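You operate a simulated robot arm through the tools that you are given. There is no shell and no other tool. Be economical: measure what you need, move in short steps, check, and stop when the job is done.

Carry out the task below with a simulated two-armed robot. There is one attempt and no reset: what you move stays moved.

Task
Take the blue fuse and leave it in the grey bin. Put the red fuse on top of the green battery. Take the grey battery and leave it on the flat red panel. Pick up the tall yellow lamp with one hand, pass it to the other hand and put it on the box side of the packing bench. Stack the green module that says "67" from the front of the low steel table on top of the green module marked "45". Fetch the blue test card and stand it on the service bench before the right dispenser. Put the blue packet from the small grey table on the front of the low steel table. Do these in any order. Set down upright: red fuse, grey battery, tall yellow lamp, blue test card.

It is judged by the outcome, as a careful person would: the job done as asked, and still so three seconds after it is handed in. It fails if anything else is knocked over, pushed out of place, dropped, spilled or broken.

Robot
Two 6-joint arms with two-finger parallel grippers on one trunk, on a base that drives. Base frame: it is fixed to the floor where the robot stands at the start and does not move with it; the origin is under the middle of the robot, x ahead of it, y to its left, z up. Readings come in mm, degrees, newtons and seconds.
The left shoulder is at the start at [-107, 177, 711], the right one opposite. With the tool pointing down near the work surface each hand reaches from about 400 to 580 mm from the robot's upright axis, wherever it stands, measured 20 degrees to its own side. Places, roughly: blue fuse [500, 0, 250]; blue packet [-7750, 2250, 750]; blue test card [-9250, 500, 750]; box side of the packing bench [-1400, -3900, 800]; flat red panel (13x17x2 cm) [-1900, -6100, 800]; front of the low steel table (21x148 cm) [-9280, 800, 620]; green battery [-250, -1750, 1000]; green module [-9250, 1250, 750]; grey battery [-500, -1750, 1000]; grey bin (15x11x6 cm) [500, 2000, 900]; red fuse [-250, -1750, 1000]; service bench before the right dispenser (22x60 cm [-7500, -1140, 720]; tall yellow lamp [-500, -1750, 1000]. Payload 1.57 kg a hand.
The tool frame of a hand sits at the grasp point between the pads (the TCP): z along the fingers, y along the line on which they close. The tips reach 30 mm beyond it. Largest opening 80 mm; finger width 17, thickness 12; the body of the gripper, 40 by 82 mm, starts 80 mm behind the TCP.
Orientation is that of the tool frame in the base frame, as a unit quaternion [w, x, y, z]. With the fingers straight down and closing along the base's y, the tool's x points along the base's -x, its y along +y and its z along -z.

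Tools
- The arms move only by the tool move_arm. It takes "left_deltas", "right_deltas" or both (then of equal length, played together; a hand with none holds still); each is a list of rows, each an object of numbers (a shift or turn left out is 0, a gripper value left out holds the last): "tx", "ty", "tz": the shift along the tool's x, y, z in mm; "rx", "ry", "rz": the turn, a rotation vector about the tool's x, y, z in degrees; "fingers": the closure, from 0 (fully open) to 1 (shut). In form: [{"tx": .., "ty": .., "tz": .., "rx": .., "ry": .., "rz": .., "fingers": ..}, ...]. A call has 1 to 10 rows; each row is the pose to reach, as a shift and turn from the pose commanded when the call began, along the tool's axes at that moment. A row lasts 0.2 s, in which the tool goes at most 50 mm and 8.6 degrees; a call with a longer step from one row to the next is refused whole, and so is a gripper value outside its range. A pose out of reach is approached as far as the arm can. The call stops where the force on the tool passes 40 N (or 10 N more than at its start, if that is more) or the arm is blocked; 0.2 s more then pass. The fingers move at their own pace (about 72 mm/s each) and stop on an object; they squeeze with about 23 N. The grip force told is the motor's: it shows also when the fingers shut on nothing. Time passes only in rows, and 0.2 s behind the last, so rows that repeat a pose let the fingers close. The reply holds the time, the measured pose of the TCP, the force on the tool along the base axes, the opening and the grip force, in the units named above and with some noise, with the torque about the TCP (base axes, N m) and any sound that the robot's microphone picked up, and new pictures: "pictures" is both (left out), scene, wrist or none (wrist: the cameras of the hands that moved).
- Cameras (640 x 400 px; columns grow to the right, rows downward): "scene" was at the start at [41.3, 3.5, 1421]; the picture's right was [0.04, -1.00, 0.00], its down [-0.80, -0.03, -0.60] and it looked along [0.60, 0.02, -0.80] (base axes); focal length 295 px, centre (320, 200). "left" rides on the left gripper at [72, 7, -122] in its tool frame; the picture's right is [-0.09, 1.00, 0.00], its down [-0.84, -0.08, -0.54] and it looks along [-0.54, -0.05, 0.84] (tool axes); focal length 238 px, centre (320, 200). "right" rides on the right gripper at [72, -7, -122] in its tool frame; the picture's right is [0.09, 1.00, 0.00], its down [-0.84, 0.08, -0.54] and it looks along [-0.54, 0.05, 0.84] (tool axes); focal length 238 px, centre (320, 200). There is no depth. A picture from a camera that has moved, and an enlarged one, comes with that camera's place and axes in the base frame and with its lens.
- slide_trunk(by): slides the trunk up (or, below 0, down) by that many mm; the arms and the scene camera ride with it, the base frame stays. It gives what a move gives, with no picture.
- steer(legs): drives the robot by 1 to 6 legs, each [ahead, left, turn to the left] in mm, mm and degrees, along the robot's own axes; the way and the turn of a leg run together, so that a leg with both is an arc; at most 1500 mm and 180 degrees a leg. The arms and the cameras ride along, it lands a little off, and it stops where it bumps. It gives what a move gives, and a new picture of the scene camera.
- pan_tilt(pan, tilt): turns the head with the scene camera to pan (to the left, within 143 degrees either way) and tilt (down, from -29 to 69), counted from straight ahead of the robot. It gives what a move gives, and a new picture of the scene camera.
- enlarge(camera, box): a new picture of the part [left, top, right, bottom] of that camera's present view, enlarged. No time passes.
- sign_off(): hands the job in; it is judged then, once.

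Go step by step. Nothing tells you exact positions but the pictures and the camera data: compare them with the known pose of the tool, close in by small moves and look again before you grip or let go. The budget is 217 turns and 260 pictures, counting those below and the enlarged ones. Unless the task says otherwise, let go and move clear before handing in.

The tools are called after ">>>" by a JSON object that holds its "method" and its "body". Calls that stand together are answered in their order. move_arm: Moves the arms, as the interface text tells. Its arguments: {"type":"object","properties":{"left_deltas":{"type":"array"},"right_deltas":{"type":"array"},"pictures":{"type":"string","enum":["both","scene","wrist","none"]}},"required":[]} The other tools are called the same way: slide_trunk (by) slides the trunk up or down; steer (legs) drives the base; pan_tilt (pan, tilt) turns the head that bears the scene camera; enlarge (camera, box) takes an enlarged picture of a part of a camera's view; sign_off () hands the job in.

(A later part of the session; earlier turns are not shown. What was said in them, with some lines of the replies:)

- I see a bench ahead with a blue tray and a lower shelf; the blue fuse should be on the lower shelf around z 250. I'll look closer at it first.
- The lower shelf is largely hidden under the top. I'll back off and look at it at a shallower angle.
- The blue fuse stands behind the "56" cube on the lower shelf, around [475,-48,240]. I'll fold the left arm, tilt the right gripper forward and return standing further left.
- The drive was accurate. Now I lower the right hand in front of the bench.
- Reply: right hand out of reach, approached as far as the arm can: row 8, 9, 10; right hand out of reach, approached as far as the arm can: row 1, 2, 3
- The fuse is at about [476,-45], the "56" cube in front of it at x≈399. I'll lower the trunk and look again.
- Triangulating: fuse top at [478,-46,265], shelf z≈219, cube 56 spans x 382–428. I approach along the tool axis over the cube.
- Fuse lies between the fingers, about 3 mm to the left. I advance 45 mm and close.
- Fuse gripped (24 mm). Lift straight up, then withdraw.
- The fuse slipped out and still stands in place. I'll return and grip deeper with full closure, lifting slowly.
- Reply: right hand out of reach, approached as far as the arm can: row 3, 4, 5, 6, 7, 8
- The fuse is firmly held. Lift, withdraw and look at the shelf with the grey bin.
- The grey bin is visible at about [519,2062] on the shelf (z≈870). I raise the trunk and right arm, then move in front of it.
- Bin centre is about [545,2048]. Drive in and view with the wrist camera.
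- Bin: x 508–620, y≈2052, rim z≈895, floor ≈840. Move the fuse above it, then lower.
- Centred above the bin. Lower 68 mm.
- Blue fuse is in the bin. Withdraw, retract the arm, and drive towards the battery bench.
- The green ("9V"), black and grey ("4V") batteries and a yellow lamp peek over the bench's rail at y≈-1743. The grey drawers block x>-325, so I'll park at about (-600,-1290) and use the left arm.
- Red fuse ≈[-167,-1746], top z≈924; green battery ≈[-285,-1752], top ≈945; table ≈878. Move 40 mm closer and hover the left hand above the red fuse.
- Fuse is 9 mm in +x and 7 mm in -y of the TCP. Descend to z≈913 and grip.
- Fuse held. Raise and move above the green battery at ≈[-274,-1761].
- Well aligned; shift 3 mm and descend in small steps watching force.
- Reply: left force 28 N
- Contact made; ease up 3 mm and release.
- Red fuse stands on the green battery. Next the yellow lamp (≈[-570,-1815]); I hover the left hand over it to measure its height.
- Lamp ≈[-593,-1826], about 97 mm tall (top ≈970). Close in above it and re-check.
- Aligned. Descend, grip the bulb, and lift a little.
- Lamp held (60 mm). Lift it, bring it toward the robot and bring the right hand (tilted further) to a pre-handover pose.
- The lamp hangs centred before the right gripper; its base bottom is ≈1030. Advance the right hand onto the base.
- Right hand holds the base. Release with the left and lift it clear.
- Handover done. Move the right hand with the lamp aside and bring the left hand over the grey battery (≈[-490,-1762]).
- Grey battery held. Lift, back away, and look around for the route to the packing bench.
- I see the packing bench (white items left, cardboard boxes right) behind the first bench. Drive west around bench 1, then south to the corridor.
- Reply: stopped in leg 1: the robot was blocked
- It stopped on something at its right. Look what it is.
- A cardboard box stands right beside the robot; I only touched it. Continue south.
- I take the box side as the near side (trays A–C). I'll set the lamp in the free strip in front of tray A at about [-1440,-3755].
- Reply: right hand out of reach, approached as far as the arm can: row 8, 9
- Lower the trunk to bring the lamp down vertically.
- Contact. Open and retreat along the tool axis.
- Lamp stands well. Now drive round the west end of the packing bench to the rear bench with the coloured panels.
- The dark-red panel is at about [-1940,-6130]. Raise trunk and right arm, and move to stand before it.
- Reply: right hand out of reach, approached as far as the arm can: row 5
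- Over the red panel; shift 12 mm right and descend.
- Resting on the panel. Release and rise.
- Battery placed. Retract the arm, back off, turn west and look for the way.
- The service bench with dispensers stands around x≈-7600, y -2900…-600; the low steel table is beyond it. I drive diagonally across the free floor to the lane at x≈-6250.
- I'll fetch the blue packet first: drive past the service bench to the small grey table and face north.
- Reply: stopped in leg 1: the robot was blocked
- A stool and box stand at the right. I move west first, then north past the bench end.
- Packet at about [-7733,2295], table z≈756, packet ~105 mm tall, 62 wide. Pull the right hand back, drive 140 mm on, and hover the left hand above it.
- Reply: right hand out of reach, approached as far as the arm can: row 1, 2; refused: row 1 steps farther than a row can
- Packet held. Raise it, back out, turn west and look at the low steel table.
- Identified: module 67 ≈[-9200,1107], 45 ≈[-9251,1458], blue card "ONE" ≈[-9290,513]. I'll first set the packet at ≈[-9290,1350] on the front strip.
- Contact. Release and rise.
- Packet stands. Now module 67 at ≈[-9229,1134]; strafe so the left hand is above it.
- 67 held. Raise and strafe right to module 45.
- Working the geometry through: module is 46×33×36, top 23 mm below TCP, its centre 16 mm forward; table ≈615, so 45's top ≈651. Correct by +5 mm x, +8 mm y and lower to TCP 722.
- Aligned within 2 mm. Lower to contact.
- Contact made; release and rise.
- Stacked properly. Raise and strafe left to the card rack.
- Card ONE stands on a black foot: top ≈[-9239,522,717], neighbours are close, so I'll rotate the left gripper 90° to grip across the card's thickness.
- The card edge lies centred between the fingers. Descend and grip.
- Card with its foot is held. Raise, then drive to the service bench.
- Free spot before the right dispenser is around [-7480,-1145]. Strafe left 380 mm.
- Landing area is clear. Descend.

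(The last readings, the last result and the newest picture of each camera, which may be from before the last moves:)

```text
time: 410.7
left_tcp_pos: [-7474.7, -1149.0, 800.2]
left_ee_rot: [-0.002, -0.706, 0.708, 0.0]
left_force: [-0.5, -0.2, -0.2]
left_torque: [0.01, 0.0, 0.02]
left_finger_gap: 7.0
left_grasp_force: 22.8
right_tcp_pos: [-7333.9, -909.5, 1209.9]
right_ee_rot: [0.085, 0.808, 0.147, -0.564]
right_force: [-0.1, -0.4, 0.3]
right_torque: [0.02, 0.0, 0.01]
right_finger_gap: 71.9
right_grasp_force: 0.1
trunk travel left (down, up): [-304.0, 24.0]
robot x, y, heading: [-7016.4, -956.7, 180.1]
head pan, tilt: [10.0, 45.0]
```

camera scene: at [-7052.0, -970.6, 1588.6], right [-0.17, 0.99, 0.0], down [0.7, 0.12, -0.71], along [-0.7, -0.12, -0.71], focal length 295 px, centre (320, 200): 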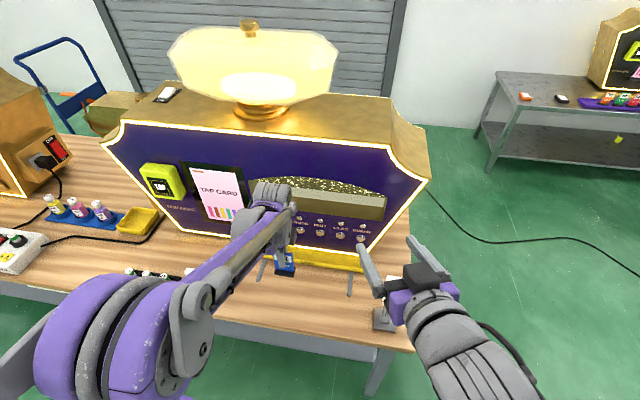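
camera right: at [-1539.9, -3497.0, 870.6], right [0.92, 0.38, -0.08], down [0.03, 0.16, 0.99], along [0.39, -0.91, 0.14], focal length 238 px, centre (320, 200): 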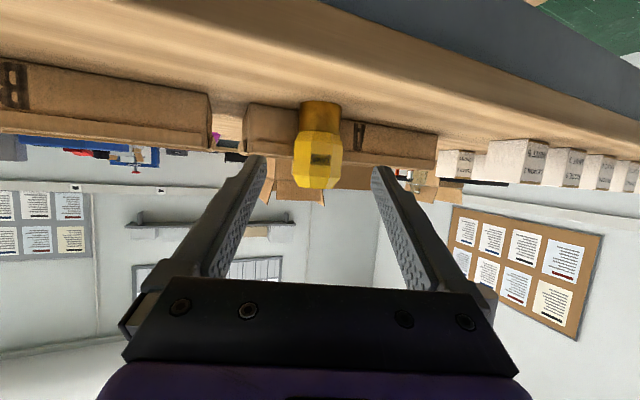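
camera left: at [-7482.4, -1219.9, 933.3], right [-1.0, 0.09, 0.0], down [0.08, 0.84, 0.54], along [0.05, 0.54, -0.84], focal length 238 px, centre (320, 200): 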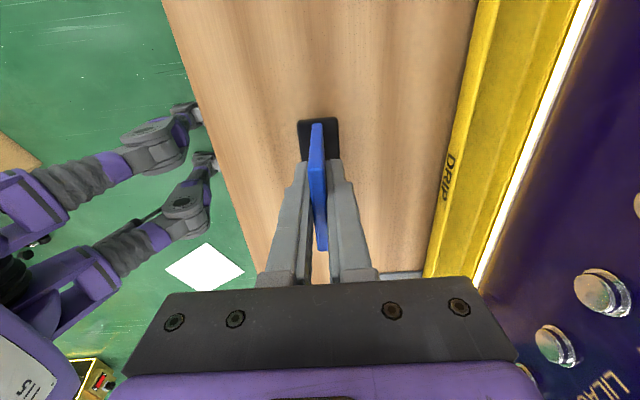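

>>> {"method": "move_arm", "body": {"left_deltas": [{"tz": 4}], "pictures": "none"}}

>>> {"method": "move_arm", "body": {"left_deltas": [{"tz": 3}], "pictures": "none"}}

>>> {"method": "move_arm", "body": {"left_deltas": [{"tz": 3}], "pictures": "wrist"}}

```text
time: 411.1
left_tcp_pos: [-7476.5, -1149.3, 796.3]
left_ee_rot: [0.0, -0.707, 0.707, -0.002]
left_force: [0.6, -0.5, -0.2]
left_torque: [-0.02, 0.0, 0.03]
left_finger_gap: 7.4
left_grasp_force: 23.1
right_tcp_pos: [-7331.3, -909.5, 1211.5]
right_ee_rot: [0.084, 0.808, 0.147, -0.564]
right_force: [0.4, -0.2, -0.2]
right_torque: [0.02, -0.04, 0.01]
right_finger_gap: 72.2
right_grasp_force: 0.0
trunk travel left (down, up): [-304.0, 24.0]
robot x, y, heading: [-7015.8, -956.8, 180.0]
head pan, tilt: [10.0, 45.0]
```

```text
time: 411.5
left_tcp_pos: [-7474.4, -1149.1, 793.5]
left_ee_rot: [0.0, -0.707, 0.708, 0.0]
left_force: [-0.9, 0.5, -0.4]
left_torque: [0.0, -0.01, 0.01]
left_finger_gap: 7.5
left_grasp_force: 23.4
right_tcp_pos: [-7332.1, -907.3, 1211.1]
right_ee_rot: [0.085, 0.808, 0.148, -0.564]
right_force: [0.0, 0.0, -0.3]
right_torque: [0.0, -0.04, 0.0]
right_finger_gap: 71.9
right_grasp_force: 0.1
trunk travel left (down, up): [-304.0, 24.0]
robot x, y, heading: [-7009.7, -957.0, 179.7]
head pan, tilt: [10.0, 45.0]
```

```text
time: 411.9
left_tcp_pos: [-7476.3, -1147.6, 790.3]
left_ee_rot: [0.0, -0.706, 0.708, -0.001]
left_force: [0.8, 0.4, 0.1]
left_torque: [0.01, 0.0, 0.0]
left_finger_gap: 7.3
left_grasp_force: 23.3
right_tcp_pos: [-7332.2, -908.7, 1211.7]
right_ee_rot: [0.084, 0.808, 0.147, -0.564]
right_force: [0.3, 0.8, -0.4]
right_torque: [-0.01, 0.0, 0.0]
right_finger_gap: 71.9
right_grasp_force: 0.2
trunk travel left (down, up): [-304.0, 24.0]
robot x, y, heading: [-7016.9, -954.7, 179.7]
head pan, tilt: [10.0, 45.0]
camera left: at [-7482.5, -1220.3, 912.5], right [-1.0, 0.09, 0.0], down [0.08, 0.84, 0.54], along [0.05, 0.54, -0.84], focal length 238 px, centre (320, 200)
```

left: 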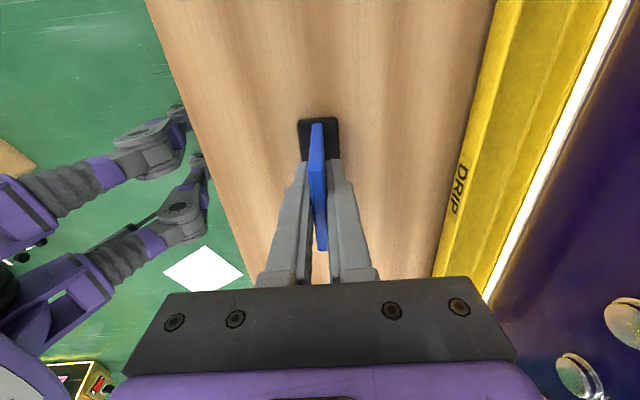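

>>> {"method": "move_arm", "body": {"left_deltas": [{"tz": 4}], "pictures": "none"}}

>>> {"method": "move_arm", "body": {"left_deltas": [{"tz": 4}], "pictures": "none"}}

>>> {"method": "move_arm", "body": {"left_deltas": [{"tz": 4}], "pictures": "wrist"}}

```text
time: 412.3
left_tcp_pos: [-7475.9, -1148.2, 787.0]
left_ee_rot: [-0.001, -0.706, 0.708, 0.001]
left_force: [-0.8, -0.4, 17.6]
left_torque: [0.0, 0.04, 0.02]
left_finger_gap: 7.4
left_grasp_force: 22.6
right_tcp_pos: [-7330.9, -908.9, 1212.9]
right_ee_rot: [0.085, 0.807, 0.148, -0.565]
right_force: [0.7, 0.2, -0.8]
right_torque: [0.0, 0.03, -0.01]
right_finger_gap: 71.8
right_grasp_force: 0.0
trunk travel left (down, up): [-304.0, 24.0]
robot x, y, heading: [-7012.0, -957.9, 179.8]
head pan, tilt: [10.0, 45.0]
```

```text
time: 412.7
left_tcp_pos: [-7474.1, -1148.7, 781.9]
left_ee_rot: [-0.001, -0.706, 0.708, -0.001]
left_force: [-0.8, -1.7, 18.3]
left_torque: [0.0, 0.05, -0.01]
left_finger_gap: 7.8
left_grasp_force: 23.1
right_tcp_pos: [-7330.6, -907.8, 1212.6]
right_ee_rot: [0.086, 0.808, 0.149, -0.564]
right_force: [0.0, 0.5, 0.8]
right_torque: [0.0, 0.0, 0.01]
right_finger_gap: 72.1
right_grasp_force: 0.1
trunk travel left (down, up): [-304.0, 24.0]
robot x, y, heading: [-7015.2, -958.6, 179.6]
head pan, tilt: [10.0, 45.0]
```

```text
time: 413.1
left_tcp_pos: [-7475.2, -1146.8, 778.0]
left_ee_rot: [-0.002, -0.706, 0.708, 0.0]
left_force: [-3.0, -1.3, 17.5]
left_torque: [-0.04, 0.08, -0.01]
left_finger_gap: 7.3
left_grasp_force: 22.7
right_tcp_pos: [-7330.9, -907.7, 1210.4]
right_ee_rot: [0.085, 0.808, 0.147, -0.565]
right_force: [-0.2, 0.6, 0.0]
right_torque: [0.01, 0.02, 0.0]
right_finger_gap: 71.7
right_grasp_force: 0.1
trunk travel left (down, up): [-304.0, 24.0]
robot x, y, heading: [-7012.3, -955.9, 179.6]
head pan, tilt: [10.0, 45.0]
camera left: at [-7481.3, -1219.9, 900.6], right [-1.0, 0.09, 0.0], down [0.08, 0.84, 0.54], along [0.05, 0.54, -0.84], focal length 238 px, centre (320, 200)
```

left: 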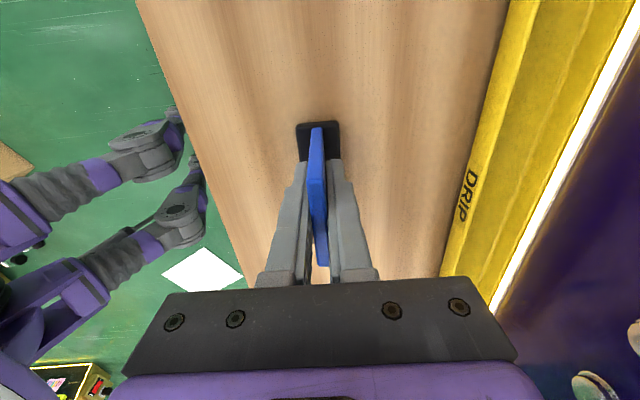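

On the table. Release gently and rise.

>>> {"method": "move_arm", "body": {"left_deltas": [{"tz": -2}, {"tz": -2, "fingers": 0.6}, {"tz": -2, "fingers": 0.6}, {"tz": -2, "fingers": 0.6}, {"tz": -30}, {"tz": -75}, {"tz": -120}, {"tz": -165}], "pictures": "both"}}

```text
time: 414.9
left_tcp_pos: [-7473.3, -1145.2, 944.0]
left_ee_rot: [0.0, -0.707, 0.708, 0.0]
left_force: [-0.1, 0.1, -0.2]
left_torque: [-0.03, 0.01, 0.01]
left_finger_gap: 32.1
left_grasp_force: 0.1
right_tcp_pos: [-7331.1, -907.5, 1212.0]
right_ee_rot: [0.085, 0.808, 0.148, -0.565]
right_force: [0.0, -0.6, -0.6]
right_torque: [0.01, 0.01, 0.0]
right_finger_gap: 71.8
right_grasp_force: 0.0
trunk travel left (down, up): [-304.0, 24.0]
robot x, y, heading: [-7015.1, -957.8, 179.5]
head pan, tilt: [10.0, 45.0]
camera scene: at [-7050.3, -970.2, 1588.6], right [-0.17, 0.99, 0.0], down [0.7, 0.12, -0.71], along [-0.7, -0.12, -0.71], focal length 295 px, centre (320, 200)
camera left: at [-7479.0, -1216.7, 1066.4], right [-1.0, 0.09, 0.0], down [0.08, 0.84, 0.54], along [0.05, 0.54, -0.84], focal length 238 px, centre (320, 200)
```

scene: 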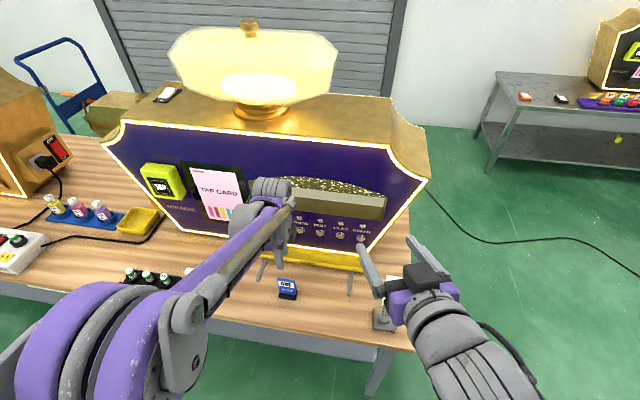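
left: 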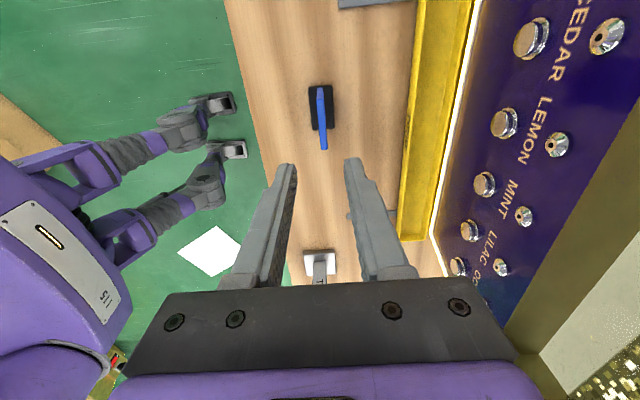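

All seven tasks look done, the card stands upright before the right dispenser, and both hands are clear. Handing in.

>>> {"method": "sign_off", "body": {}}

```text
The job is handed in.
```

I finished all seven tasks and handed the job in; in the last picture I took of each, every item was where it should be.

- **Blue fuse:** it is in the grey bin. It slipped out of the grip once before I lifted it properly, but it stayed standing in place.
- **Red fuse:** it stands upright on top of the green battery.
- **Grey battery:** it stands on the flat red panel.
- **Tall yellow lamp:** I passed it from the left hand to the right and stood it on the packing bench in front of tray A. I took "box side" to mean the near edge where the cardboard trays are.
- **Green module 67:** it sits on top of module 45.
- **Blue packet:** it stands on the front of the low steel table.
- **Blue test card:** it stands on the service bench before the right dispenser.

While driving, the robot was stopped twice by things on the floor. The first was a cardboard box near bench 1. The second was a stool or a box in the lane in front of the service bench. Neither looked moved, but I did not go back to check.
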